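You operate a simulated robot arm through the tools that you are given. There is no shell and no other tool. Be economical: measure what you need, move in short steps, check, and stop when the job is done.

You run a simulated two-armed robot. Do the job below in one go: nothing can be reset, and whatever is moved stays where it is left.

Task
On the top of the test bench, fold the blue cloth in half, so that its two long edges meet.

The check looks at the end state, three seconds after you hand in, the way a careful person would. Anything else that was tipped, shoved, dropped, spilled or broken makes it a failure. Flat cloth is picked up by pressing the open fingertips on it (5 to 10 N) and closing them slowly along it; thin cloth reads only 2 to 8 mm in the jaws.

Robot
Two 7-joint arms with two-finger parallel grippers on one trunk, on a base that drives. Base frame: it is fixed to the floor where the robot stands at the start and does not move with it; the origin is under the middle of the robot, x ahead of it, y to its left, z up. Readings come in mm, degrees, newtons and seconds.
The left shoulder is at the start at [70, 134, 1151], the right one opposite. With the tool pointing down near the work surface each hand reaches from about 100 to 640 mm from the robot's upright axis, wherever it stands, measured 20 degrees to its own side. Places, roughly: top of the test bench [600, 700, 800]. Payload 1.57 kg a hand.
The TCP of each hand is the grasp point between the finger pads, 30 mm short of the fingertips. In the tool frame z runs along the fingers and y along their closing line. Largest opening 80 mm; finger width 17, thickness 12; the body of the gripper, 40 by 82 mm, starts 80 mm behind the TCP.
Orientation is that of the tool frame in the base frame, as [roll, pitch, yaw] about the fixed x, y, z axes, in that order (R = Rz(yaw) Ry(pitch) Rx(roll)). With the fingers straight down and closing along the base's y, the tool's x points along the base's -x, its y along +y and its z along -z.

Tools
- The arms move only by the tool move_arm. It takes "left_targets", "right_targets" or both (then of equal length, played together; a hand with none holds still); each is text: rows parted by semicolons, each of 6 numbers parted by spaces: the shift along the tool's x, y, z in mm, then the turn, a rotation vector about the tool's x, y, z in degrees. In form: x y z rx ry rz; .... A call has 1 to 8 rows; each row shifts and turns the commanded pose from where the row before left it, along the tool's axes as they then stand. "left_gripper" and "right_gripper" are, for a hand that has rows, the finger opening in mm, from 0 to 80, set as the call begins (left out, the last holds). Each row takes 0.2 s and may step no farther than 50 mm and 8.6 degrees from the row before; otherwise, or with a gripper value out of range, the whole call is refused. Where a pose cannot be reached the arm comes as near as it can. A force on the tool above 40 N (or 10 N above the force at the start of the call, whichever is more), or a blocked arm, ends the call early, and 0.2 s more pass. Each finger travels about 153 mm/s and halts on what it meets, pressing with about 41 N; the grip force reading is that of the motor and also rises with nothing between the fingers. The clock runs only during rows and for 0.2 s after the last one: add rows that do not move to give the fingers time. It gives the time, the measured TCP pose, the force on the tool (base axes), the opening and the grip force at its end, in the units of the frame above (readings bear some noise), with the torque about the TCP (base axes, N m) and any sound that the robot's microphone picked up.
- Cameras (640 x 400 px; columns grow to the right, rows downward): "scene" is now at [124, 10.4, 1355.1]; the picture's right is [0.11, -0.99, 0.00], its down [-0.78, -0.09, -0.62] and it looks along [0.61, 0.07, -0.79] (base axes); focal length 265 px, centre (320, 200). "left" rides on the left gripper at [72, 7, -122] in its tool frame; the picture's right is [-0.09, 1.00, 0.00], its down [-0.84, -0.08, -0.54] and it looks along [-0.54, -0.05, 0.84] (tool axes); focal length 238 px, centre (320, 200). "right" rides on the right gripper at [72, -7, -122] in its tool frame; the picture's right is [0.09, 1.00, 0.00], its down [-0.84, 0.08, -0.54] and it looks along [-0.54, 0.05, 0.84] (tool axes); focal length 238 px, centre (320, 200). There is no depth. A picture from a camera that has moved, and an enlarged one, comes with that camera's place and axes in the base frame and with its lens.
- camera(camera): a new picture of that camera. The clock stands still meanwhile.
- slide_trunk(by): slides the trunk up (or, below 0, down) by that many mm; the arms and the scene camera ride with it, the base frame stays. It gives what a move gives, with no picture.
- roll_base(legs): drives the robot by 1 to 6 legs, each [ahead, left, turn to the left] in mm, mm and degrees, along the robot's own axes; the way and the turn of a leg run together, so that a leg with both is an arc; at most 1500 mm and 180 degrees a leg. The arms and the cameras ride along, it lands a little off, and it stops where it bumps. It gives what a move gives.
- pan_tilt(pan, tilt): turns the head with the scene camera to pan (to the left, within 86 degrees either way) and tilt (down, from -29 to 69), counted from straight ahead of the robot. It gives what a move gives.
- inspect(camera, box): a new picture of the part [left, top, right, bottom] of that camera's present view, enlarged. The clock stands still meanwhile.
- sign_off(): hands the job in; it is judged then, once.

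Go step by step. Nothing tells you exact positions but the pictures and the camera data: compare them with the known pose of the tool, close in by small moves and look again before you grip or let go. The budget is 120 turns and 88 pictures, counting those below and the enlarged ones. Unless the task says otherwise, let go and move clear before handing in, and close with one line.

The tools are called as name(argument=value, ...) on one line, values as JSON. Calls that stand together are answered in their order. move_arm: Moves the arms, as the interface text tells. Its arguments: {"type":"object","properties":{"left_targets":{"type":"string"},"left_gripper":{"type":"number"},"right_targets":{"type":"string"},"right_gripper":{"type":"number"}},"required":[]} The other tools are called the same way: slide_trunk (by) slides the trunk up or down; roll_base (legs) drives the base; pan_tilt (pan, tilt) turns the head that bears the scene camera; camera (camera) takes a picture; inspect (camera, box) takes an enlarged picture of a part of a camera's view; sign_off () hands the job in.

At the start:

```text
t: 0.0
left_eef_pos: [372.5, 230.9, 1079.2]
left_ee_rot: [-180.0, -0.1, -179.8]
left_wrist_force: [0.0, 0.9, -0.2]
left_torque: [-0.01, 0.01, 0.01]
left_grip_width: 80.1
left_grasp_force: 0.0
right_eef_pos: [435.6, -111.0, 1013.2]
right_ee_rot: [180.0, 0.0, 180.0]
right_wrist_force: [-0.5, -0.4, 0.5]
right_torque: [-0.01, 0.0, 0.0]
right_grip_width: 79.9
right_grasp_force: 0.1
trunk travel left (down, up): [-725.0, 215.0]
robot x, y, heading: [-1.4, -2.0, 0.2]
head pan, tilt: [6.2, 51.9]
```

scene: 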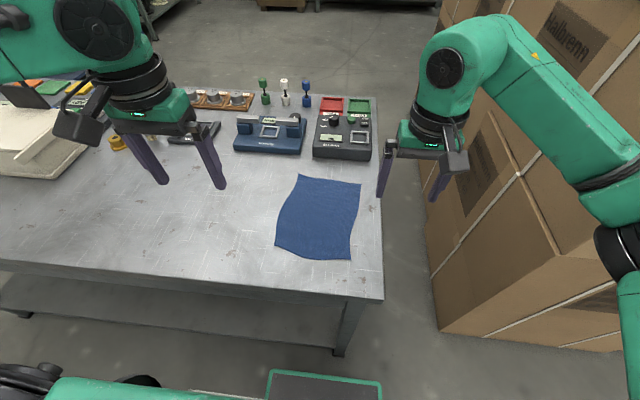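
right: 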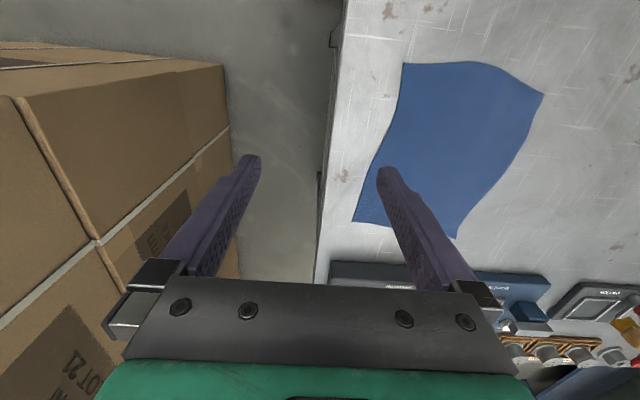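
left: 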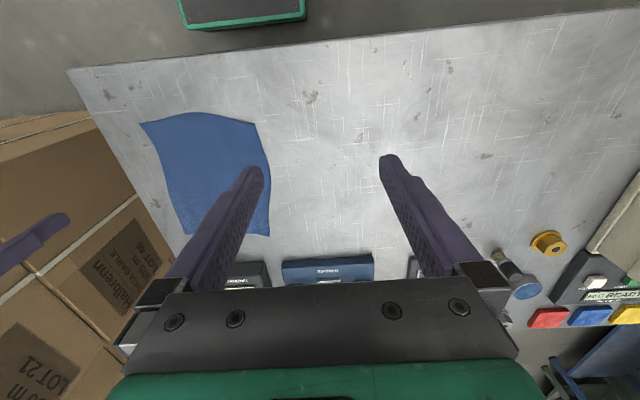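

The blue cloth lies flat at about x 390–640, y −47–148, with its long edges running along x. I plan to stand slightly to the right and turned left, so the right hand can take the far corner and the left hand the near one; first I check the clearance between base and bench.

pan_tilt(pan=0, tilt=69)

camera(camera="scene")

```text
t: 0.8
left_eef_pos: [371.5, 230.8, 1077.4]
left_ee_rot: [-180.0, 0.1, -179.9]
left_wrist_force: [0.8, -0.5, 0.6]
left_torque: [-0.01, -0.03, -0.02]
left_grip_width: 79.8
left_grasp_force: 0.1
right_eef_pos: [435.0, -110.5, 1013.7]
right_ee_rot: [-180.0, 0.0, -180.0]
right_wrist_force: [0.3, -0.3, 0.7]
right_torque: [-0.01, 0.03, 0.02]
right_grip_width: 79.9
right_grasp_force: 0.1
trunk travel left (down, up): [-725.0, 215.0]
robot x, y, heading: [-1.6, -0.5, 0.2]
head pan, tilt: [0.0, 68.8]
```

```text
84 pictures are left
camera scene: at [105.2, 2.3, 1335.6], right [0.0, -1.0, 0.0], down [-0.93, 0.0, -0.36], along [0.36, 0.0, -0.93], focal length 265 px, centre (320, 200)
```

scene: 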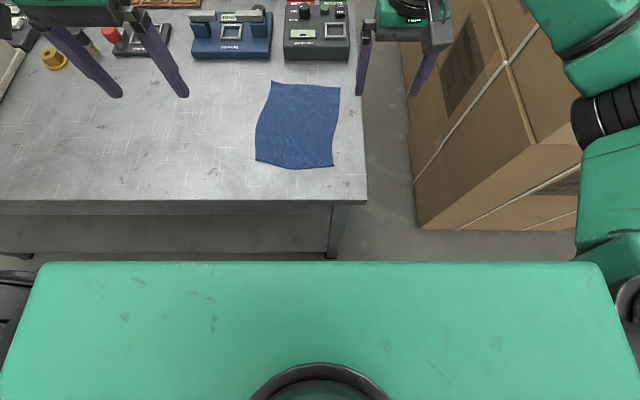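

Cloth corners from this view: far-left (648,131), far-right (624,−50), near-right (393,−30), near-left (411,150); the bench front edge is at x≈310. I drive a little ahead and to the right, then turn left.

roll_base(legs=[[0, -80, 0], [0, 0, 18]])

pan_tilt(pan=0, tilt=50)

camera(camera="scene")

```text
t: 2.9
left_eef_pos: [281.1, 256.1, 1077.9]
left_ee_rot: [179.9, -0.1, -161.6]
left_wrist_force: [0.9, -0.4, 0.5]
left_torque: [0.01, -0.01, -0.03]
left_grip_width: 80.2
left_grasp_force: 0.0
right_eef_pos: [448.4, -48.9, 1014.3]
right_ee_rot: [180.0, 0.0, -161.6]
right_wrist_force: [-0.2, -0.1, -0.3]
right_torque: [-0.04, 0.0, 0.02]
right_grip_width: 79.8
right_grasp_force: 0.0
trunk travel left (down, up): [-725.0, 215.0]
robot x, y, heading: [5.1, -81.4, 18.4]
head pan, tilt: [0.0, 68.8]
```

```text
t: 3.7
left_eef_pos: [281.6, 256.2, 1078.3]
left_ee_rot: [180.0, 0.0, -161.7]
left_wrist_force: [0.0, -0.4, -1.5]
left_torque: [-0.01, -0.01, 0.02]
left_grip_width: 80.1
left_grasp_force: 0.1
right_eef_pos: [448.5, -47.7, 1014.6]
right_ee_rot: [-179.9, 0.0, -161.6]
right_wrist_force: [0.0, -0.2, 1.1]
right_torque: [0.02, 0.01, -0.01]
right_grip_width: 80.1
right_grasp_force: 0.1
trunk travel left (down, up): [-725.0, 215.0]
robot x, y, heading: [-3.1, -81.1, 18.5]
head pan, tilt: [0.0, 50.0]
```

```text
83 pictures are left
camera scene: at [119.6, -38.5, 1357.5], right [0.31, -0.95, 0.0], down [-0.73, -0.24, -0.64], along [0.61, 0.2, -0.77], focal length 265 px, centre (320, 200)
```

scene: 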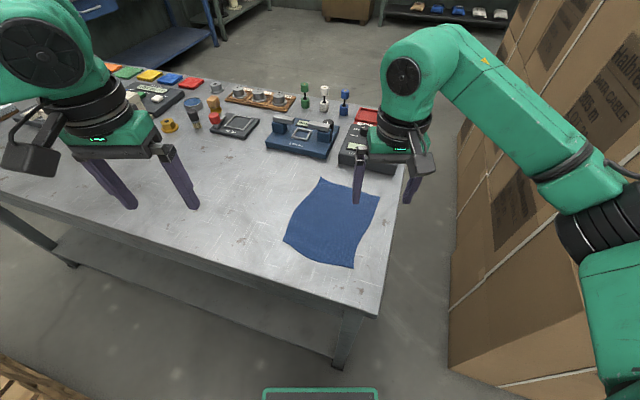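

Still clear of the bench. I drive a further 55 mm ahead.

roll_base(legs=[[55, 0, 0]])

pan_tilt(pan=0, tilt=55)

camera(camera="scene")

camera(camera="right")

```text
t: 4.7
left_eef_pos: [330.8, 271.9, 1079.8]
left_ee_rot: [-180.0, 0.3, -161.5]
left_wrist_force: [0.0, 0.3, -0.4]
left_torque: [-0.02, 0.0, -0.02]
left_grip_width: 79.9
left_grasp_force: 0.0
right_eef_pos: [497.1, -32.5, 1016.0]
right_ee_rot: [179.9, 0.1, -161.5]
right_wrist_force: [-0.1, -0.3, 0.2]
right_torque: [0.02, 0.0, 0.02]
right_grip_width: 79.9
right_grasp_force: 0.0
trunk travel left (down, up): [-725.0, 215.0]
robot x, y, heading: [53.0, -64.0, 18.3]
head pan, tilt: [0.0, 50.0]
```

```text
t: 5.3
left_eef_pos: [332.5, 274.4, 1079.0]
left_ee_rot: [-180.0, -0.1, -161.6]
left_wrist_force: [-0.1, 0.6, -0.6]
left_torque: [0.01, 0.02, -0.03]
left_grip_width: 80.0
left_grasp_force: 0.1
right_eef_pos: [500.9, -30.7, 1014.8]
right_ee_rot: [180.0, 0.0, -161.6]
right_wrist_force: [-0.5, -0.3, 0.4]
right_torque: [0.01, 0.02, -0.01]
right_grip_width: 79.9
right_grasp_force: 0.0
trunk travel left (down, up): [-725.0, 215.0]
robot x, y, heading: [54.3, -63.2, 18.5]
head pan, tilt: [0.0, 55.0]
```

```text
82 pictures are left
camera scene: at [168.0, -22.3, 1351.0], right [0.31, -0.95, 0.0], down [-0.78, -0.26, -0.57], along [0.54, 0.18, -0.82], focal length 265 px, centre (320, 200)
```

scene: 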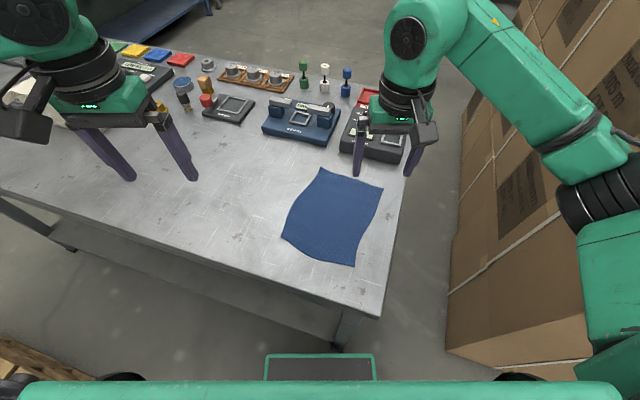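

```text
81 pictures are left
camera right: at [433.4, -59.7, 1135.2], right [-0.4, 0.92, 0.0], down [0.77, 0.34, 0.54], along [0.5, 0.22, -0.84], focal length 238 px, centre (320, 200)
```

right: 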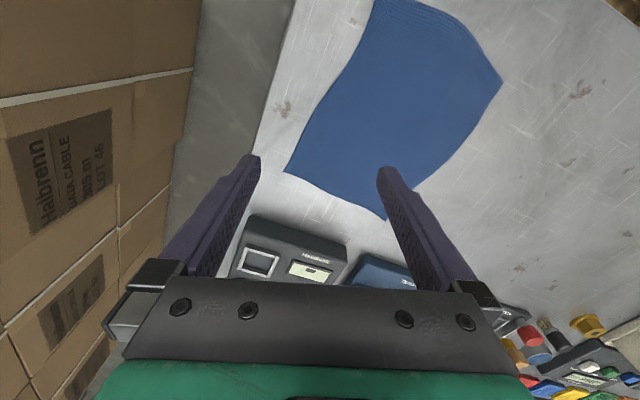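

Comparing two cameras, the bench top is nearer z≈840, which puts the corners at about TR (590,−43), BR (375,−23), TL (600,123) and BL (391,141). I square up both hands and bring them nearer the right long edge, staying high.

move_arm(right_targets="0 0 0 0 0 6.8; 0 0 0 0 0 6.8; 0 0 0 0 0 6.8; -12 1 14 0 0 0; -12 1 14 0 0 0; -12 1 14 0 0 0; -12 1 14 0 0 0; -12 1 14 0 0 0", left_targets="0 0 0 0 0 6.8; 0 0 0 0 0 6.8; 0 0 0 0 0 6.8; -14 -36 24 0 0 0; -14 -36 24 0 0 0; -14 -36 24 0 0 0; -14 -36 24 0 0 0; -14 -36 24 0 0 0")

camera(camera="right")

camera(camera="left")

camera(camera="scene")

```text
t: 7.1
left_eef_pos: [401.1, 92.5, 959.6]
left_ee_rot: [-179.9, 0.0, 178.1]
left_wrist_force: [-0.3, -0.6, 0.1]
left_torque: [-0.02, -0.01, 0.03]
left_grip_width: 80.0
left_grasp_force: 0.1
right_eef_pos: [563.2, -28.2, 943.5]
right_ee_rot: [-179.8, -0.2, 178.0]
right_wrist_force: [-0.7, -0.5, -0.6]
right_torque: [0.0, 0.03, 0.0]
right_grip_width: 80.1
right_grasp_force: 0.0
trunk travel left (down, up): [-725.0, 215.0]
robot x, y, heading: [52.5, -60.1, 18.0]
head pan, tilt: [0.0, 55.0]
```

```text
80 pictures are left
camera right: at [489.7, -31.7, 1064.8], right [-0.06, 1.0, 0.0], down [0.84, 0.05, 0.54], along [0.54, 0.03, -0.84], focal length 238 px, centre (320, 200)
```

right: 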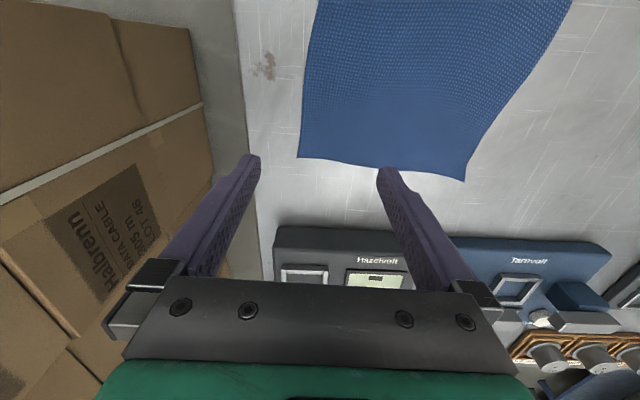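

```text
79 pictures are left
camera left: at [329.5, 102.3, 1081.6], right [0.12, 0.99, 0.0], down [0.83, -0.1, 0.54], along [0.54, -0.07, -0.84], focal length 238 px, centre (320, 200)
```

left: 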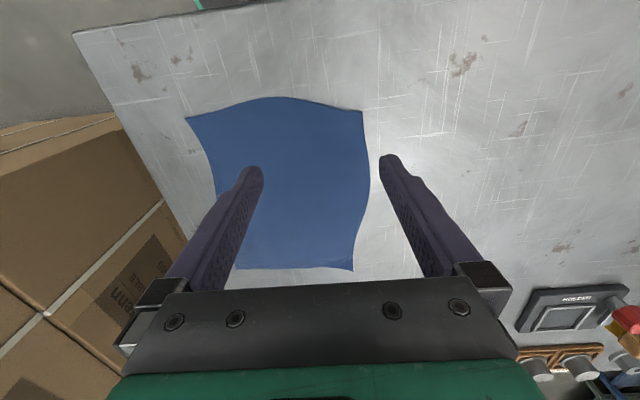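

```text
78 pictures are left
camera scene: at [170.2, -21.6, 1350.8], right [0.31, -0.95, 0.0], down [-0.78, -0.26, -0.57], along [0.54, 0.18, -0.82], focal length 265 px, centre (320, 200)
```

scene: 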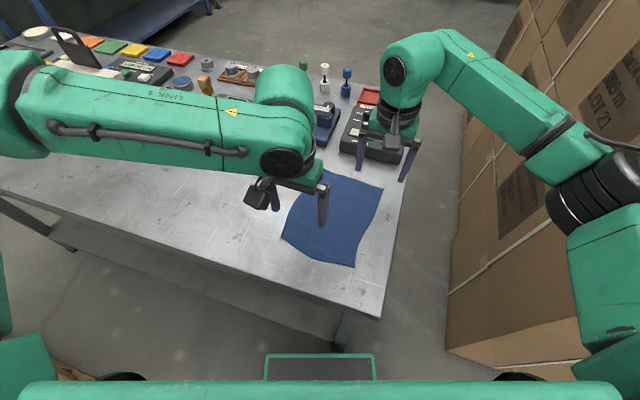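

Both cameras agree with a top at z≈840 and put the right long edge on a line from (374,−30) to (588,−46). I move the left hand over the near part of that edge and lower both, with the fingers part open.

move_arm(right_targets="0 -0.5 11 0 0 0; 0 -0.5 11 0 0 0; 0 -0.5 11 0 0 0; 0 -0.5 11 0 0 0", left_targets="0 -27 15 0 0 0; 0 -27 15 0 0 0; 0 -27 15 0 0 0; 0 -27 15 0 0 0", right_gripper=44, left_gripper=44)

camera(camera="right")

camera(camera="left")

camera(camera="scene")

```text
t: 8.1
left_eef_pos: [342.9, 68.4, 928.1]
left_ee_rot: [180.0, 0.0, 178.0]
left_wrist_force: [-0.8, 0.1, 0.7]
left_torque: [0.01, 0.0, 0.02]
left_grip_width: 44.1
left_grasp_force: 0.1
left hand out of reach, approached as far as the arm can: row 1, 2, 3, 4
right_eef_pos: [560.7, -30.1, 897.6]
right_ee_rot: [-179.9, 0.0, 178.0]
right_wrist_force: [-0.8, 0.1, -0.2]
right_torque: [0.04, -0.02, 0.0]
right_grip_width: 43.9
right_grasp_force: 0.1
trunk travel left (down, up): [-725.0, 215.0]
robot x, y, heading: [54.3, -61.5, 18.1]
head pan, tilt: [0.0, 55.0]
```

```text
77 pictures are left
camera right: at [487.0, -34.1, 1020.2], right [-0.06, 1.0, 0.0], down [0.84, 0.05, 0.54], along [0.54, 0.03, -0.84], focal length 238 px, centre (320, 200)
```

right: 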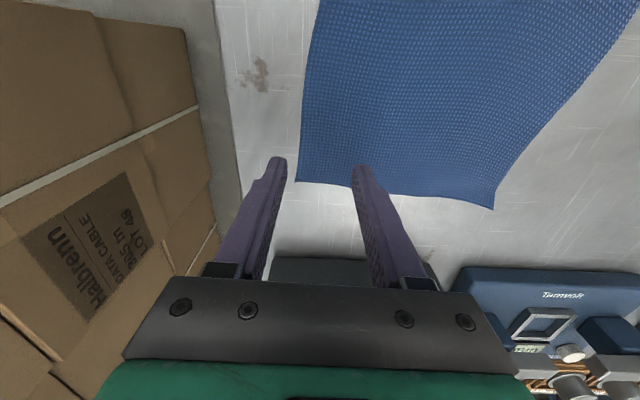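

```text
76 pictures are left
camera left: at [270.5, 76.1, 1050.7], right [0.13, 0.99, 0.0], down [0.83, -0.11, 0.54], along [0.54, -0.07, -0.84], focal length 238 px, centre (320, 200)
```

left: 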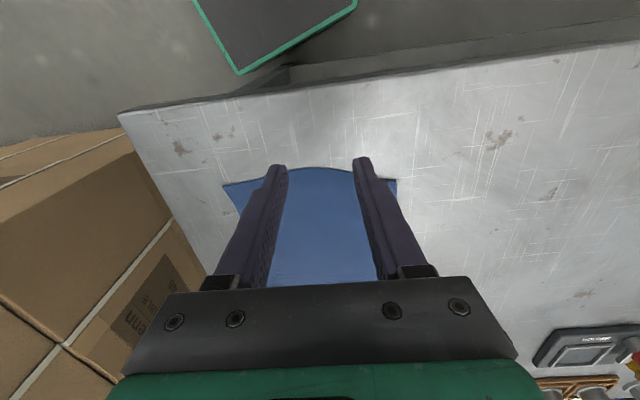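

```text
75 pictures are left
camera scene: at [167.6, -22.7, 1351.0], right [0.31, -0.95, 0.0], down [-0.78, -0.26, -0.57], along [0.54, 0.18, -0.82], focal length 265 px, centre (320, 200)
```

scene: 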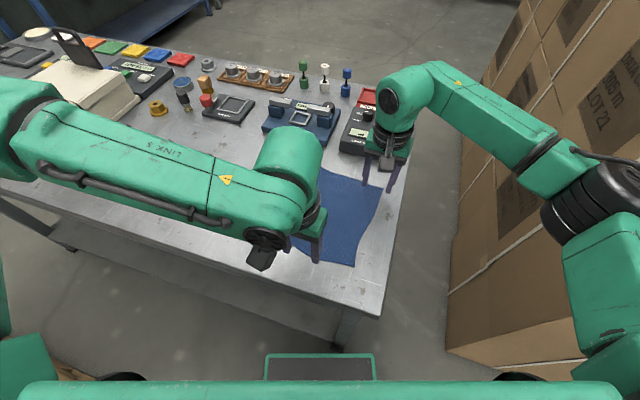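

The left arm stopped short of its target, probably at a wrist or elbow limit with this yaw. I try turning the left wrist back and moving again.

move_arm(left_targets="0 0 -5 0 0 -7; 0 0 -5 0 0 -7; 0 0 -5 0 0 -7; -20 -12 0 0 0 0; -20 -12 0 0 0 0; 0 -20 0 0 0 0; 0 -20 0 0 0 0")

```text
t: 9.7
left_eef_pos: [372.5, 76.8, 954.8]
left_ee_rot: [-179.8, 0.0, -160.9]
left_wrist_force: [-0.1, -0.5, -0.1]
left_torque: [-0.03, 0.01, -0.01]
left_grip_width: 44.2
left_grasp_force: 0.1
left hand out of reach, approached as far as the arm can: row 4, 5, 6, 7
right_eef_pos: [560.5, -30.4, 899.1]
right_ee_rot: [-179.9, 0.0, 178.1]
right_wrist_force: [0.2, -0.7, -0.2]
right_torque: [0.01, -0.01, -0.01]
right_grip_width: 44.2
right_grasp_force: 0.0
trunk travel left (down, up): [-725.0, 215.0]
robot x, y, heading: [48.9, -64.7, 18.4]
head pan, tilt: [0.0, 55.0]
```

The left arm cannot cross its own midline this close in. I will stand at the bench's right front corner, heading about 45° left, so that neither arm has to cross; first I raise both hands, then drive there in stages.

move_arm(right_targets="0 0 -35 0 0 0; 0 0 -35 0 0 0; 0 0 -35 0 0 0", left_targets="0 5 -25 0 0 0; 0 5 -25 0 0 0; 0 5 -25 0 0 0")

roll_base(legs=[[-120, 0, 0], [0, 0, 26.7]])

camera(camera="scene")

```text
t: 10.5
left_eef_pos: [366.5, 92.6, 1029.8]
left_ee_rot: [180.0, 0.1, -161.0]
left_wrist_force: [0.1, -0.7, 0.2]
left_torque: [-0.01, 0.0, 0.03]
left_grip_width: 43.6
left_grasp_force: 0.0
right_eef_pos: [557.0, -28.4, 1007.4]
right_ee_rot: [180.0, 0.0, 178.0]
right_wrist_force: [0.3, -0.3, 0.0]
right_torque: [-0.03, 0.03, 0.02]
right_grip_width: 44.0
right_grasp_force: 0.0
trunk travel left (down, up): [-725.0, 215.0]
robot x, y, heading: [54.0, -61.6, 18.4]
head pan, tilt: [0.0, 55.0]
```

```text
t: 13.1
left_eef_pos: [145.7, 179.6, 1028.8]
left_ee_rot: [-180.0, 0.1, -134.0]
left_wrist_force: [-0.2, -0.9, -0.1]
left_torque: [-0.03, -0.01, 0.01]
left_grip_width: 43.9
left_grasp_force: 0.1
right_eef_pos: [372.8, 156.8, 1005.6]
right_ee_rot: [-179.9, 0.0, -155.0]
right_wrist_force: [-0.7, -0.9, -0.5]
right_torque: [-0.03, 0.01, 0.0]
right_grip_width: 44.2
right_grasp_force: 0.1
trunk travel left (down, up): [-725.0, 215.0]
robot x, y, heading: [-64.5, -99.7, 45.5]
head pan, tilt: [0.0, 55.0]
```

```text
74 pictures are left
camera scene: at [21.8, -12.9, 1351.0], right [0.71, -0.7, 0.0], down [-0.58, -0.58, -0.57], along [0.4, 0.41, -0.82], focal length 265 px, centre (320, 200)
```

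scene: 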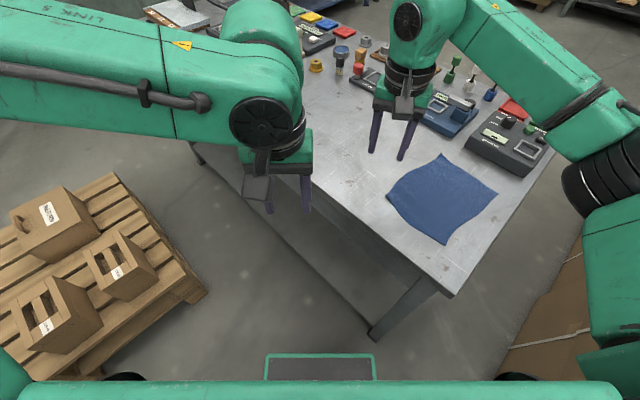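

The path to the right looks clear. I slide 200 mm to the right and check.

roll_base(legs=[[3, -200, 0]])

camera(camera="scene")

```text
t: 14.7
left_eef_pos: [288.3, 43.4, 1028.5]
left_ee_rot: [-179.8, 0.2, -134.1]
left_wrist_force: [0.9, 0.5, -0.2]
left_torque: [0.0, 0.01, 0.0]
left_grip_width: 44.1
left_grasp_force: 0.1
right_eef_pos: [514.0, 21.0, 1005.2]
right_ee_rot: [-180.0, 0.0, -155.1]
right_wrist_force: [-0.1, -0.9, 0.0]
right_torque: [0.0, 0.01, -0.04]
right_grip_width: 44.2
right_grasp_force: 0.1
trunk travel left (down, up): [-725.0, 215.0]
robot x, y, heading: [77.1, -241.0, 45.1]
head pan, tilt: [0.0, 55.0]
```

```text
73 pictures are left
camera scene: at [163.3, -148.9, 1351.0], right [0.71, -0.7, 0.0], down [-0.58, -0.58, -0.57], along [0.4, 0.41, -0.82], focal length 265 px, centre (320, 200)
```

scene: 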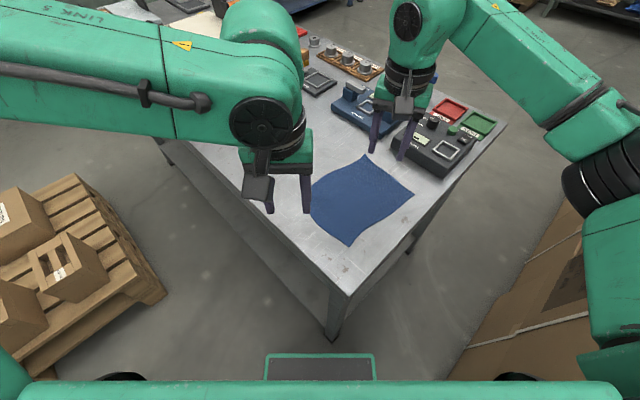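

Clear so far. I slide the remaining distance.

roll_base(legs=[[8, -138, 0]])

camera(camera="scene")

```text
t: 16.0
left_eef_pos: [392.3, -48.5, 1029.7]
left_ee_rot: [-179.8, 0.1, -133.9]
left_wrist_force: [-0.2, 0.7, -0.3]
left_torque: [0.03, -0.02, 0.02]
left_grip_width: 44.0
left_grasp_force: 0.0
right_eef_pos: [617.2, -70.3, 1007.0]
right_ee_rot: [-179.9, 0.0, -155.0]
right_wrist_force: [0.0, -1.0, -0.4]
right_torque: [0.0, 0.01, -0.03]
right_grip_width: 44.1
right_grasp_force: 0.0
trunk travel left (down, up): [-725.0, 215.0]
robot x, y, heading: [182.6, -330.2, 45.4]
head pan, tilt: [0.0, 55.0]
```

```text
72 pictures are left
camera scene: at [266.3, -240.0, 1351.0], right [0.71, -0.7, 0.0], down [-0.57, -0.58, -0.57], along [0.4, 0.41, -0.82], focal length 265 px, centre (320, 200)
```

scene: 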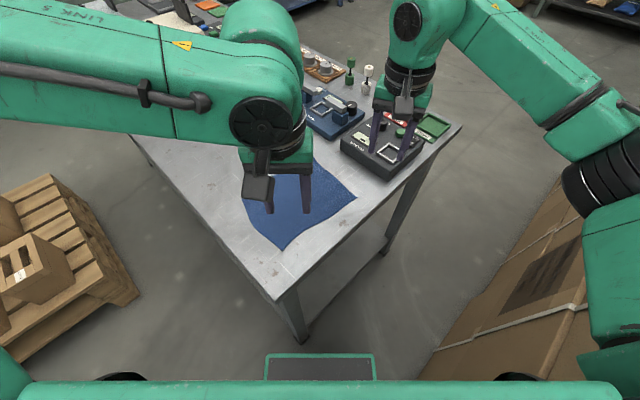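

Now well placed at the corner. I turn both wrists so the fingers close across the long edge.

move_arm(right_targets="0 0 0 0 0 4.85; 0 0 0 0 0 4.85; 0 0 0 0 0 4.85; 0 0 0 0 0 4.85; 0 0 0 0 0 4.85; 0 0 0 0 0 4.85", left_targets="0 0 0 0 0 8.3; 0 0 0 0 0 8.3; 0 0 0 0 0 8.3; 0 0 0 0 0 8.3; 0 0 0 0 0 8.3; 0 0 0 0 0 8.5")

```text
t: 17.4
left_eef_pos: [390.9, -48.0, 1029.4]
left_ee_rot: [180.0, 0.0, 175.9]
left_wrist_force: [0.3, 0.5, 0.4]
left_torque: [-0.02, -0.02, -0.02]
left_grip_width: 44.2
left_grasp_force: 0.0
right_eef_pos: [617.4, -70.2, 1004.7]
right_ee_rot: [179.9, 0.0, 176.0]
right_wrist_force: [-0.9, -0.6, -0.4]
right_torque: [0.02, 0.02, 0.01]
right_grip_width: 43.9
right_grasp_force: 0.0
trunk travel left (down, up): [-725.0, 215.0]
robot x, y, heading: [182.5, -336.4, 45.2]
head pan, tilt: [0.0, 55.0]
```

Both wrists turned without trouble. I move both hands over the right edge and lower them.

move_arm(right_targets="19 12 37 0 0 0; 19 12 37 0 0 0; 19 12 37 0 0 0", left_targets="-1.6 10.8 42 0 0 0; -1.6 10.8 42 0 0 0; -1.6 10.8 42 0 0 0")

camera(camera="right")

camera(camera="left")

camera(camera="scene")

```text
t: 18.2
left_eef_pos: [398.2, -16.8, 898.8]
left_ee_rot: [-180.0, 0.0, 176.1]
left_wrist_force: [0.5, 0.1, 1.0]
left_torque: [-0.03, 0.02, 0.01]
left_grip_width: 44.1
left_grasp_force: 0.0
right_eef_pos: [562.7, -25.4, 895.2]
right_ee_rot: [180.0, 0.0, 175.9]
right_wrist_force: [0.2, 0.3, -0.4]
right_torque: [-0.01, 0.01, 0.01]
right_grip_width: 43.9
right_grasp_force: 0.1
trunk travel left (down, up): [-725.0, 215.0]
robot x, y, heading: [183.1, -330.2, 45.5]
head pan, tilt: [0.0, 55.0]
```

```text
71 pictures are left
camera right: at [488.0, -27.8, 1016.4], right [-0.02, 1.0, 0.0], down [0.84, 0.02, 0.54], along [0.54, 0.01, -0.84], focal length 238 px, centre (320, 200)
```

right: 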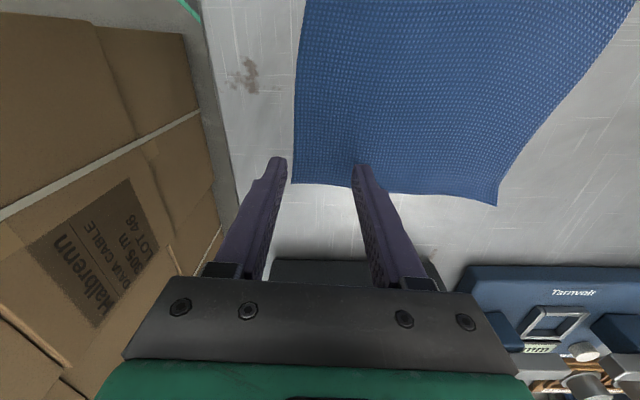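

```text
70 pictures are left
camera left: at [328.3, -5.6, 1021.1], right [0.16, 0.99, 0.0], down [0.83, -0.13, 0.54], along [0.54, -0.09, -0.84], focal length 238 px, centre (320, 200)
```

left: 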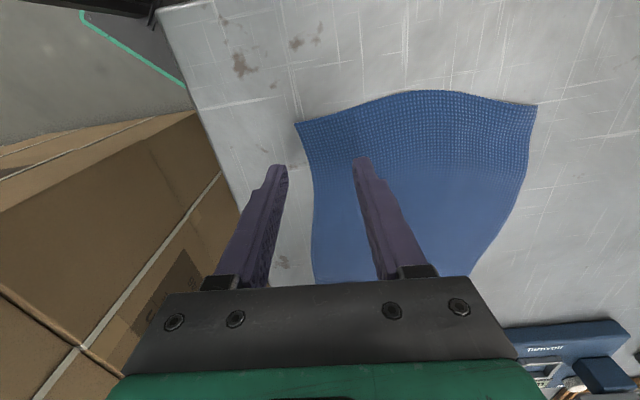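

```text
69 pictures are left
camera scene: at [267.8, -239.0, 1351.0], right [0.71, -0.7, 0.0], down [-0.58, -0.58, -0.57], along [0.4, 0.41, -0.82], focal length 265 px, centre (320, 200)
```

scene: 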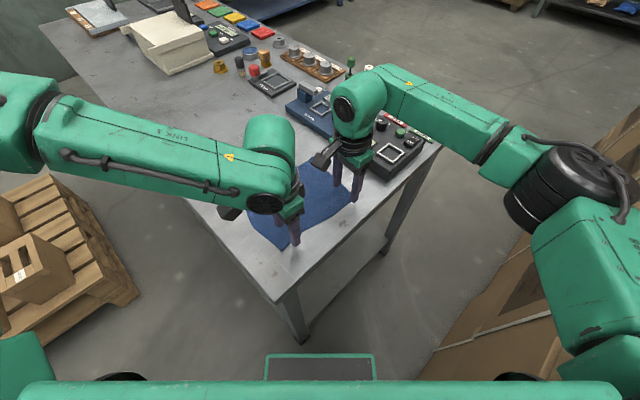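

Right hand is over the far part and left hand over the near part of the edge, with the outer fingers just outside the cloth. I lower carefully to find the surface.

move_arm(right_targets="0 -6 6 0 0 0; 0 0 6 0 0 0; 0 0 4 0 0 0; 0 0 2 0 0 0", left_targets="0 0 8 0 0 0; 0 0 8 0 0 0; 0 0 4 0 0 0; 0 0 2 0 0 0")

inspect(camera="right", box=[220, 100, 440, 240])

inspect(camera="left", box=[220, 100, 440, 240])

```text
t: 19.2
left_eef_pos: [396.3, -17.8, 882.6]
left_ee_rot: [179.9, 0.2, 176.2]
left_wrist_force: [-0.3, -1.1, -0.2]
left_torque: [-0.01, -0.01, 0.03]
left_grip_width: 44.0
left_grasp_force: 0.0
right_eef_pos: [561.1, -35.5, 881.1]
right_ee_rot: [179.6, 0.1, 175.9]
right_wrist_force: [3.9, 1.7, 21.3]
right_torque: [0.58, -0.21, -0.1]
right_grip_width: 45.7
right_grasp_force: 1.0
trunk travel left (down, up): [-725.0, 215.0]
robot x, y, heading: [181.8, -329.5, 45.1]
head pan, tilt: [0.0, 55.0]
```

```text
2.86 times, centred on (330, 170) of right
camera zoom: at [487.4, -37.7, 1002.0], right [-0.02, 1.0, 0.01], down [0.84, 0.01, 0.54], along [0.54, 0.02, -0.84], focal length 681 px, centre (291, 286)
```

zoom: 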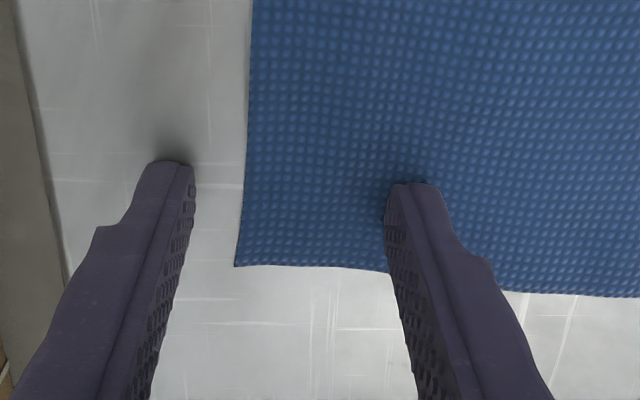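

```text
2.86 times, centred on (330, 170) of left
camera zoom: at [324.8, -6.9, 1004.5], right [0.16, 0.99, 0.0], down [0.83, -0.14, 0.54], along [0.54, -0.09, -0.84], focal length 681 px, centre (291, 286)
```

zoom: 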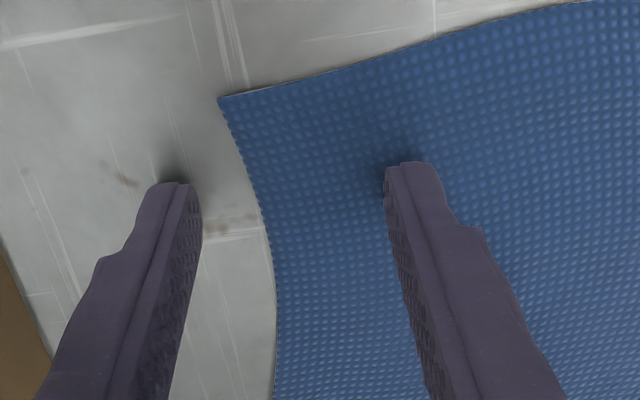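

The right fingers touch at TCP z≈881, with too much force, and both outer fingers are about 11 mm outside the edge. I ease off, shift both slightly inward and press lightly.

move_arm(right_targets="0 0 -4 0 0 0; 0 6 0 0 0 0; 0 0 2 0 0 0", left_targets="0 6 0 0 0 0; 0 0 1.5 0 0 0; 0 0 0.5 0 0 0")

```text
t: 20.0
left_eef_pos: [397.9, -12.0, 881.4]
left_ee_rot: [179.8, 0.3, 176.0]
left_wrist_force: [0.4, 0.0, 6.8]
left_torque: [0.22, -0.01, 0.0]
left_grip_width: 44.0
left_grasp_force: 0.1
right_eef_pos: [563.4, -31.4, 881.1]
right_ee_rot: [179.9, 0.1, 176.0]
right_wrist_force: [-1.9, -0.4, 8.7]
right_torque: [0.16, -0.08, 0.02]
right_grip_width: 42.6
right_grasp_force: 0.1
trunk travel left (down, up): [-725.0, 215.0]
robot x, y, heading: [181.8, -330.8, 45.2]
head pan, tilt: [0.0, 55.0]
```

Both press at about 7–9 N, as wanted. I close slowly in steps.

move_arm(right_targets="0 0 0 0 0 0", left_targets="0 0 0 0 0 0", right_gripper=34, left_gripper=34)

move_arm(right_targets="0 0 0 0 0 0", left_targets="0 0 0 0 0 0", right_gripper=26, left_gripper=26)

inspect(camera="right", box=[220, 100, 440, 240])

inspect(camera="left", box=[220, 100, 440, 240])

```text
t: 20.4
left_eef_pos: [397.6, -13.8, 880.6]
left_ee_rot: [180.0, 0.3, 176.0]
left_wrist_force: [0.2, -1.2, 9.7]
left_torque: [0.19, 0.01, -0.02]
left_grip_width: 33.7
left_grasp_force: 0.0
right_eef_pos: [563.4, -31.5, 881.2]
right_ee_rot: [179.8, 0.1, 176.0]
right_wrist_force: [-1.8, 0.3, 9.1]
right_torque: [0.21, 0.0, 0.01]
right_grip_width: 34.1
right_grasp_force: 0.0
trunk travel left (down, up): [-725.0, 215.0]
robot x, y, heading: [183.6, -331.5, 45.7]
head pan, tilt: [0.0, 55.0]
```

```text
t: 20.8
left_eef_pos: [398.6, -12.7, 881.2]
left_ee_rot: [179.8, 0.4, 176.0]
left_wrist_force: [0.7, -0.5, 10.5]
left_torque: [0.19, -0.03, 0.0]
left_grip_width: 25.5
left_grasp_force: 0.0
right_eef_pos: [563.4, -31.5, 881.4]
right_ee_rot: [179.8, 0.0, 175.8]
right_wrist_force: [-0.5, 0.2, 8.7]
right_torque: [0.14, -0.03, 0.0]
right_grip_width: 25.7
right_grasp_force: 0.0
trunk travel left (down, up): [-725.0, 215.0]
robot x, y, heading: [179.4, -331.9, 45.4]
head pan, tilt: [0.0, 55.0]
```

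```text
2.86 times, centred on (330, 170) of right
camera zoom: at [489.4, -33.6, 1002.4], right [-0.02, 1.0, 0.0], down [0.84, 0.02, 0.54], along [0.54, 0.01, -0.84], focal length 681 px, centre (291, 286)
```

zoom: 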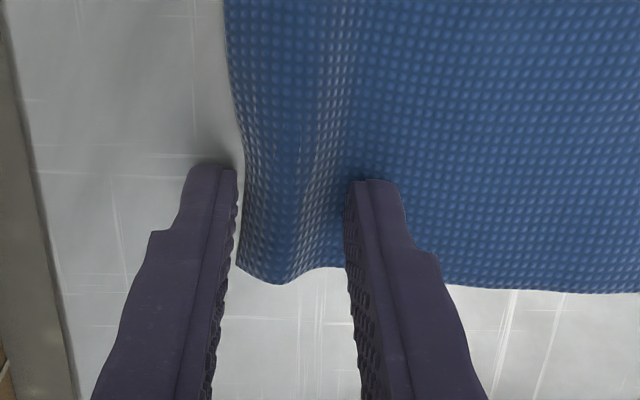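

```text
2.86 times, centred on (330, 170) of left
camera zoom: at [326.4, -2.3, 1002.9], right [0.16, 0.99, 0.0], down [0.83, -0.14, 0.55], along [0.54, -0.09, -0.84], focal length 681 px, centre (291, 286)
```

zoom: 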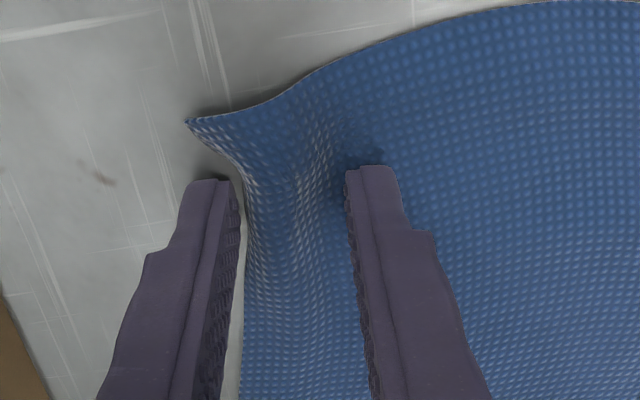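

The cloth is bulging up between the fingers on both hands, with its edge against the outer finger. I keep closing.

move_arm(right_targets="0 0 0 0 0 0", left_targets="0 0 0 0 0 0", right_gripper=18, left_gripper=18)

move_arm(right_targets="0 0 0 0 0 0", left_targets="0 0 0 0 0 0", right_gripper=11, left_gripper=11)

move_arm(right_targets="0 0 0 0 0 0; 0 0 0 0 0 0", left_targets="0 0 0 0 0 0; 0 0 0 0 0 0", right_gripper=0, left_gripper=0)

inspect(camera="right", box=[220, 100, 440, 240])

inspect(camera="left", box=[220, 100, 440, 240])

```text
t: 21.2
left_eef_pos: [397.8, -12.2, 880.9]
left_ee_rot: [179.8, 0.1, 176.0]
left_wrist_force: [1.1, -1.7, 12.9]
left_torque: [0.11, 0.01, -0.01]
left_grip_width: 17.2
left_grasp_force: 0.0
right_eef_pos: [563.5, -31.9, 880.7]
right_ee_rot: [179.8, 0.0, 175.9]
right_wrist_force: [-1.7, -0.1, 8.2]
right_torque: [0.07, -0.03, 0.0]
right_grip_width: 17.5
right_grasp_force: 0.0
trunk travel left (down, up): [-725.0, 215.0]
robot x, y, heading: [181.0, -328.4, 45.6]
head pan, tilt: [0.0, 55.0]
```

```text
t: 21.6
left_eef_pos: [397.9, -11.5, 880.7]
left_ee_rot: [179.8, 0.2, 176.1]
left_wrist_force: [0.3, -1.6, 11.9]
left_torque: [0.09, -0.02, 0.02]
left_grip_width: 10.3
left_grasp_force: 0.1
right_eef_pos: [564.9, -32.3, 881.3]
right_ee_rot: [179.8, -0.2, 175.8]
right_wrist_force: [-0.8, -0.8, 8.3]
right_torque: [0.09, -0.01, 0.0]
right_grip_width: 10.5
right_grasp_force: 0.0
trunk travel left (down, up): [-725.0, 215.0]
robot x, y, heading: [183.1, -329.4, 45.2]
head pan, tilt: [0.0, 55.0]
```

```text
t: 22.2
left_eef_pos: [397.3, -11.8, 881.5]
left_ee_rot: [179.9, 0.3, 176.1]
left_wrist_force: [1.7, 1.8, 14.3]
left_torque: [0.1, -0.09, -0.02]
left_grip_width: 2.2
left_grasp_force: 23.9
right_eef_pos: [561.7, -30.9, 881.3]
right_ee_rot: [179.9, 0.1, 175.9]
right_wrist_force: [-1.4, 0.2, 8.5]
right_torque: [0.04, -0.05, -0.01]
right_grip_width: 2.5
right_grasp_force: 24.2
trunk travel left (down, up): [-725.0, 215.0]
robot x, y, heading: [185.9, -329.6, 45.6]
head pan, tilt: [0.0, 55.0]
```

```text
2.86 times, centred on (330, 170) of right
camera zoom: at [489.2, -33.0, 1002.4], right [-0.02, 1.0, 0.0], down [0.84, 0.02, 0.54], along [0.54, 0.01, -0.84], focal length 681 px, centre (291, 286)
```

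zoom: 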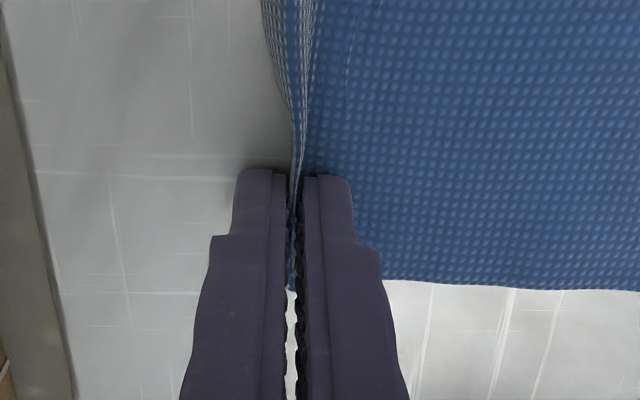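

```text
2.86 times, centred on (330, 170) of left
camera zoom: at [326.2, -1.5, 1002.9], right [0.16, 0.99, 0.0], down [0.83, -0.14, 0.55], along [0.54, -0.08, -0.84], focal length 681 px, centre (291, 286)
```

zoom: 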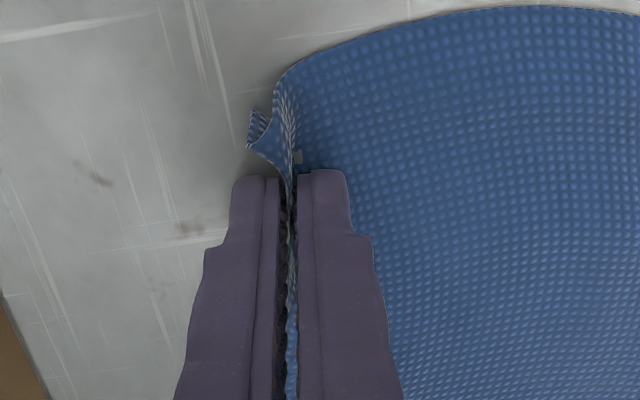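

Both hands hold the cloth (2.2 and 2.5 mm, with grip force). I lift a little to check the hold.

move_arm(right_targets="0 3 -15 0 0 0; 0 6 -15 0 0 0; 0 8 -15 0 0 0", left_targets="0 3 -15 0 0 0; 0 6 -15 0 0 0; 0 8 -15 0 0 0")

camera(camera="right")

camera(camera="left")

camera(camera="scene")

```text
t: 23.0
left_eef_pos: [399.5, 6.9, 925.9]
left_ee_rot: [-179.9, 0.0, 176.0]
left_wrist_force: [-0.7, 0.4, 0.0]
left_torque: [-0.01, -0.02, 0.0]
left_grip_width: 2.4
left_grasp_force: 24.0
right_eef_pos: [564.1, -11.2, 924.9]
right_ee_rot: [180.0, 0.1, 175.8]
right_wrist_force: [-1.2, -0.3, 0.1]
right_torque: [-0.01, 0.03, 0.0]
right_grip_width: 2.4
right_grasp_force: 23.9
trunk travel left (down, up): [-725.0, 215.0]
robot x, y, heading: [184.1, -331.9, 45.4]
head pan, tilt: [0.0, 55.0]
```

```text
62 pictures are left
camera right: at [490.4, -12.4, 1045.5], right [-0.02, 1.0, 0.0], down [0.84, 0.02, 0.54], along [0.54, 0.01, -0.84], focal length 238 px, centre (320, 200)
```

right: 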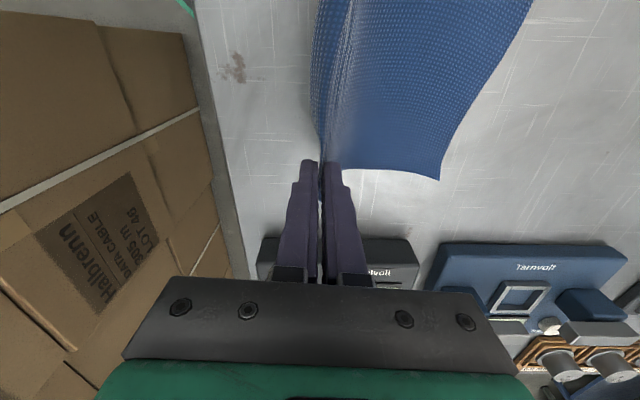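

```text
61 pictures are left
camera left: at [328.3, 17.7, 1046.6], right [0.16, 0.99, 0.0], down [0.83, -0.13, 0.54], along [0.54, -0.09, -0.84], focal length 238 px, centre (320, 200)
```

left: 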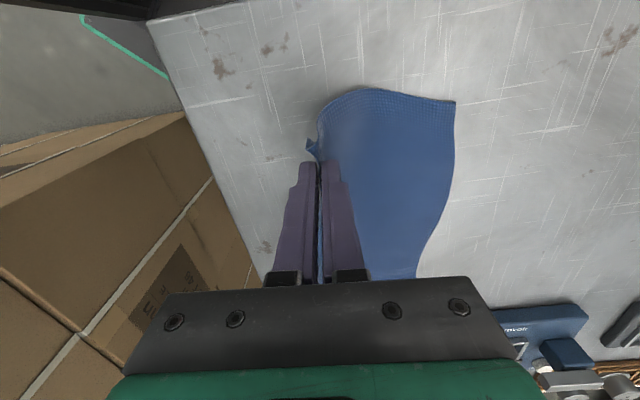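

```text
60 pictures are left
camera scene: at [267.5, -240.4, 1350.9], right [0.71, -0.7, 0.0], down [-0.58, -0.58, -0.57], along [0.4, 0.41, -0.82], focal length 265 px, centre (320, 200)
```

scene: 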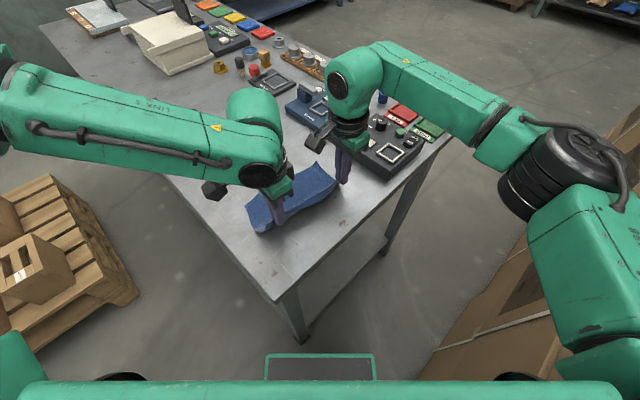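

The cloth lifts with both hands. I look closer at how the hem sits in the jaws before folding.

inspect(camera="left", box=[270, 70, 400, 152])

inspect(camera="right", box=[270, 90, 400, 220])

inspect(camera="scene", box=[220, 130, 380, 240])

```text
4.88 times, centred on (335, 111) of left
camera zoom: at [328.3, 17.7, 1046.6], right [0.16, 0.99, 0.0], down [0.83, -0.13, 0.54], along [0.54, -0.09, -0.84], focal length 1163 px, centre (247, 634)
```

zoom: 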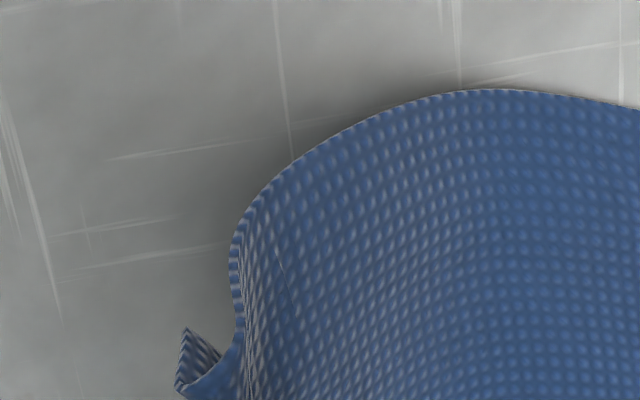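

```text
3.08 times, centred on (335, 155) of right
camera zoom: at [490.4, -12.4, 1045.5], right [-0.02, 1.0, 0.0], down [0.84, 0.02, 0.54], along [0.54, 0.01, -0.84], focal length 733 px, centre (274, 338)
```

zoom: 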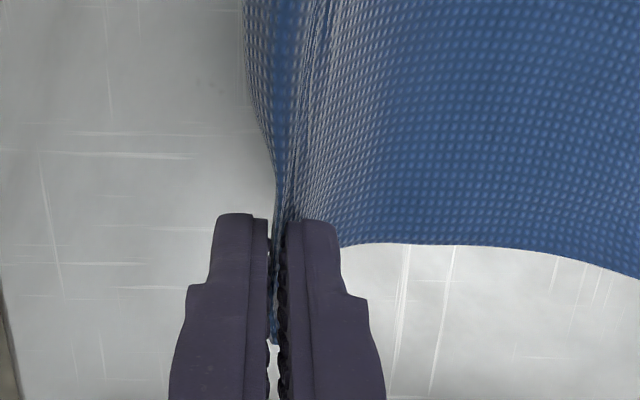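

```text
3.64 times, centred on (300, 185) of scene
camera zoom: at [267.5, -240.4, 1350.9], right [0.71, -0.7, 0.0], down [-0.58, -0.58, -0.57], along [0.4, 0.41, -0.82], focal length 962 px, centre (393, 254)
```

zoom: 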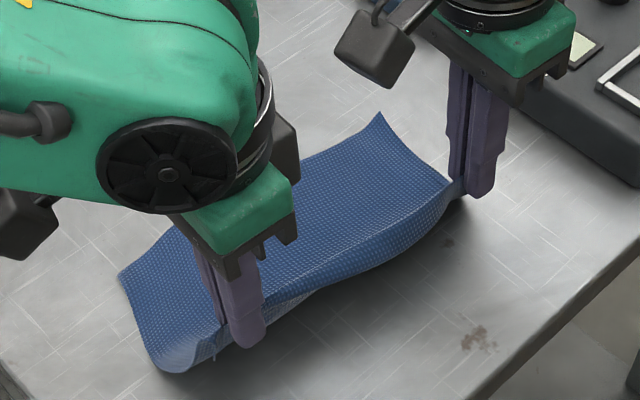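

The hem is folded back about 20 mm in the jaws, which would leave the edge short after folding. I set it back down, release, and regrip closer to the edge with a smaller opening.

move_arm(right_targets="0 -8 15 0 0 0; 0 -6 15 0 0 0; 0 -3 14 0 0 0; 0 0 0 0 0 0", left_targets="0 -8 15 0 0 0; 0 -6 15 0 0 0; 0 -3 14 0 0 0; 0 0 0 0 0 0")

move_arm(right_targets="0 0 0 0 0 0; 0 0 0 0 0 0; 0 0 -15 0 0 0; 0 0 -10 0 0 0; 0 0 0 0 0 0", left_targets="0 0 0 0 0 0; 0 0 0 0 0 0; 0 0 -15 0 0 0; 0 0 -10 0 0 0; 0 0 0 0 0 0", right_gripper=50, left_gripper=50)

inspect(camera="right", box=[220, 60, 440, 220])

inspect(camera="left", box=[220, 60, 440, 220])

```text
t: 24.0
left_eef_pos: [397.8, -10.6, 882.0]
left_ee_rot: [180.0, 0.2, 176.0]
left_wrist_force: [0.8, 1.3, 8.8]
left_torque: [0.02, -0.04, -0.03]
left_grip_width: 2.4
left_grasp_force: 23.7
right_eef_pos: [562.1, -29.0, 882.1]
right_ee_rot: [179.8, 0.1, 175.9]
right_wrist_force: [0.0, 1.9, 3.5]
right_torque: [0.04, -0.01, 0.0]
right_grip_width: 2.5
right_grasp_force: 23.9
trunk travel left (down, up): [-725.0, 215.0]
robot x, y, heading: [184.7, -330.5, 45.4]
head pan, tilt: [0.0, 55.0]
```

```text
t: 25.2
left_eef_pos: [398.0, -10.7, 906.9]
left_ee_rot: [-180.0, 0.0, 176.1]
left_wrist_force: [-0.6, 0.2, 0.5]
left_torque: [0.02, -0.04, 0.03]
left_grip_width: 50.1
left_grasp_force: 0.0
right_eef_pos: [563.3, -29.8, 907.0]
right_ee_rot: [-180.0, 0.1, 176.0]
right_wrist_force: [-0.9, 0.4, -0.1]
right_torque: [0.01, -0.02, 0.04]
right_grip_width: 50.2
right_grasp_force: 0.0
trunk travel left (down, up): [-725.0, 215.0]
robot x, y, heading: [182.1, -333.2, 45.5]
head pan, tilt: [0.0, 55.0]
```

```text
2.50 times, centred on (330, 140) of right
camera zoom: at [489.7, -31.2, 1026.8], right [-0.02, 1.0, 0.0], down [0.84, 0.02, 0.54], along [0.54, 0.01, -0.84], focal length 596 px, centre (295, 350)
```

zoom: 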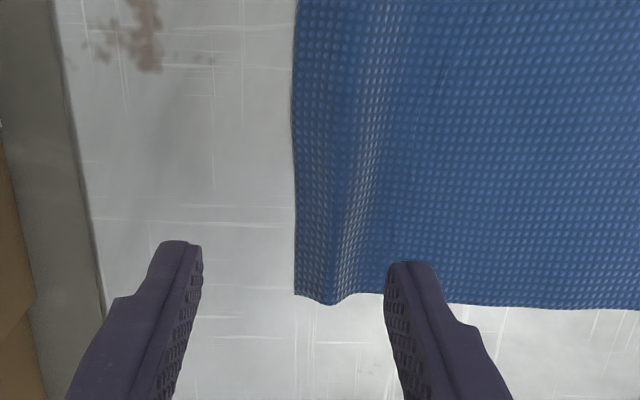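

```text
2.50 times, centred on (330, 140) of left
camera zoom: at [326.7, 0.8, 1027.9], right [0.16, 0.99, 0.0], down [0.83, -0.13, 0.54], along [0.54, -0.09, -0.84], focal length 596 px, centre (295, 350)
```

zoom: 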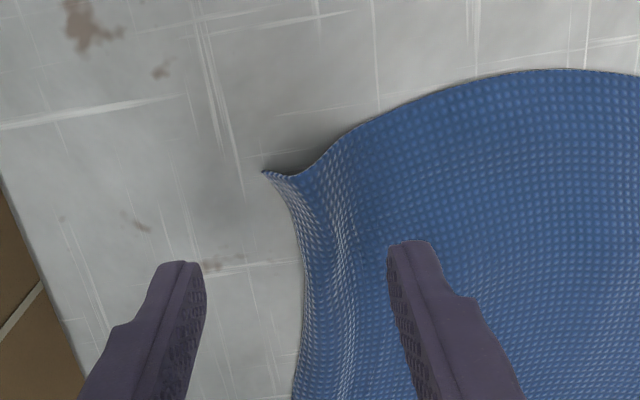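

The hem stays humped after release. I press the closed fingertips on the hump and drag lightly outward to flatten it before regripping.

move_arm(right_targets="0 10 0 0 0 0; 0 0 0 0 0 0; 0 0 14 0 0 0; 0 0 9 0 0 0; 0 0 3 0 0 0", left_targets="0 11 0 0 0 0; 0 0 0 0 0 0; 0 0 14 0 0 0; 0 0 9 0 0 0; 0 0 3 0 0 0", right_gripper=0, left_gripper=0)

move_arm(right_targets="0 -5 0 0 0 0; 0 -5 0 0 0 0; 0 -5 0 0 0 0; 0 -5 0 0 0 0; 0 0 -25 0 0 0; 0 0 0 0 0 0", left_targets="0 -5 0 0 0 0; 0 -5 0 0 0 0; 0 -5 0 0 0 0; 0 -5 0 0 0 0; 0 0 -25 0 0 0; 0 0 0 0 0 0")

inspect(camera="right", box=[220, 60, 440, 220])

inspect(camera="left", box=[220, 60, 440, 220])

```text
t: 26.4
left_eef_pos: [399.2, -1.1, 881.6]
left_ee_rot: [179.8, 0.3, 176.2]
left_wrist_force: [-1.0, 2.0, 16.9]
left_torque: [-0.06, 0.1, -0.01]
left_grip_width: 0.2
left_grasp_force: 21.4
right_eef_pos: [562.0, -21.0, 881.7]
right_ee_rot: [179.7, 0.1, 175.8]
right_wrist_force: [0.7, 0.3, 4.8]
right_torque: [-0.01, 0.0, -0.02]
right_grip_width: 0.0
right_grasp_force: 22.0
trunk travel left (down, up): [-725.0, 215.0]
robot x, y, heading: [182.9, -330.1, 45.4]
head pan, tilt: [0.0, 55.0]
```

```text
t: 27.8
left_eef_pos: [395.9, -18.2, 905.2]
left_ee_rot: [180.0, -0.1, 176.0]
left_wrist_force: [-0.4, 0.0, 0.1]
left_torque: [0.03, 0.02, 0.01]
left_grip_width: 0.0
left_grasp_force: 20.9
left hand out of reach, approached as far as the arm can: row 4
right_eef_pos: [561.4, -41.0, 904.5]
right_ee_rot: [-179.9, -0.1, 175.8]
right_wrist_force: [-0.2, 0.4, -0.3]
right_torque: [0.01, -0.01, -0.02]
right_grip_width: 0.2
right_grasp_force: 21.2
trunk travel left (down, up): [-725.0, 215.0]
robot x, y, heading: [182.5, -328.8, 45.4]
head pan, tilt: [0.0, 55.0]
```

```text
2.50 times, centred on (330, 140) of right
camera zoom: at [488.5, -42.8, 1025.2], right [-0.02, 1.0, 0.0], down [0.84, 0.02, 0.54], along [0.54, 0.01, -0.84], focal length 596 px, centre (295, 350)
```

zoom: 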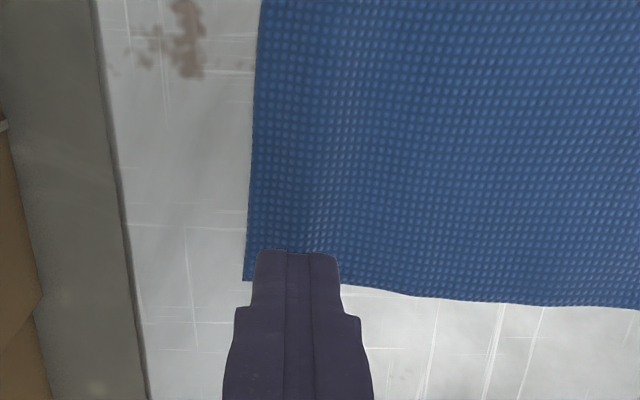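

```text
2.50 times, centred on (330, 140) of left
camera zoom: at [326.0, -7.2, 1027.4], right [0.16, 0.99, 0.0], down [0.83, -0.13, 0.54], along [0.53, -0.09, -0.84], focal length 596 px, centre (295, 350)
```

zoom: 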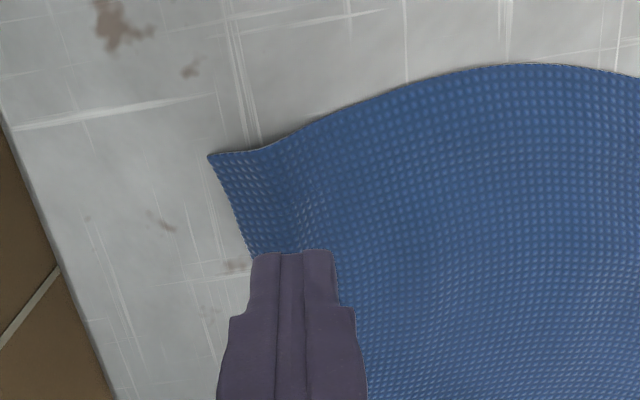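

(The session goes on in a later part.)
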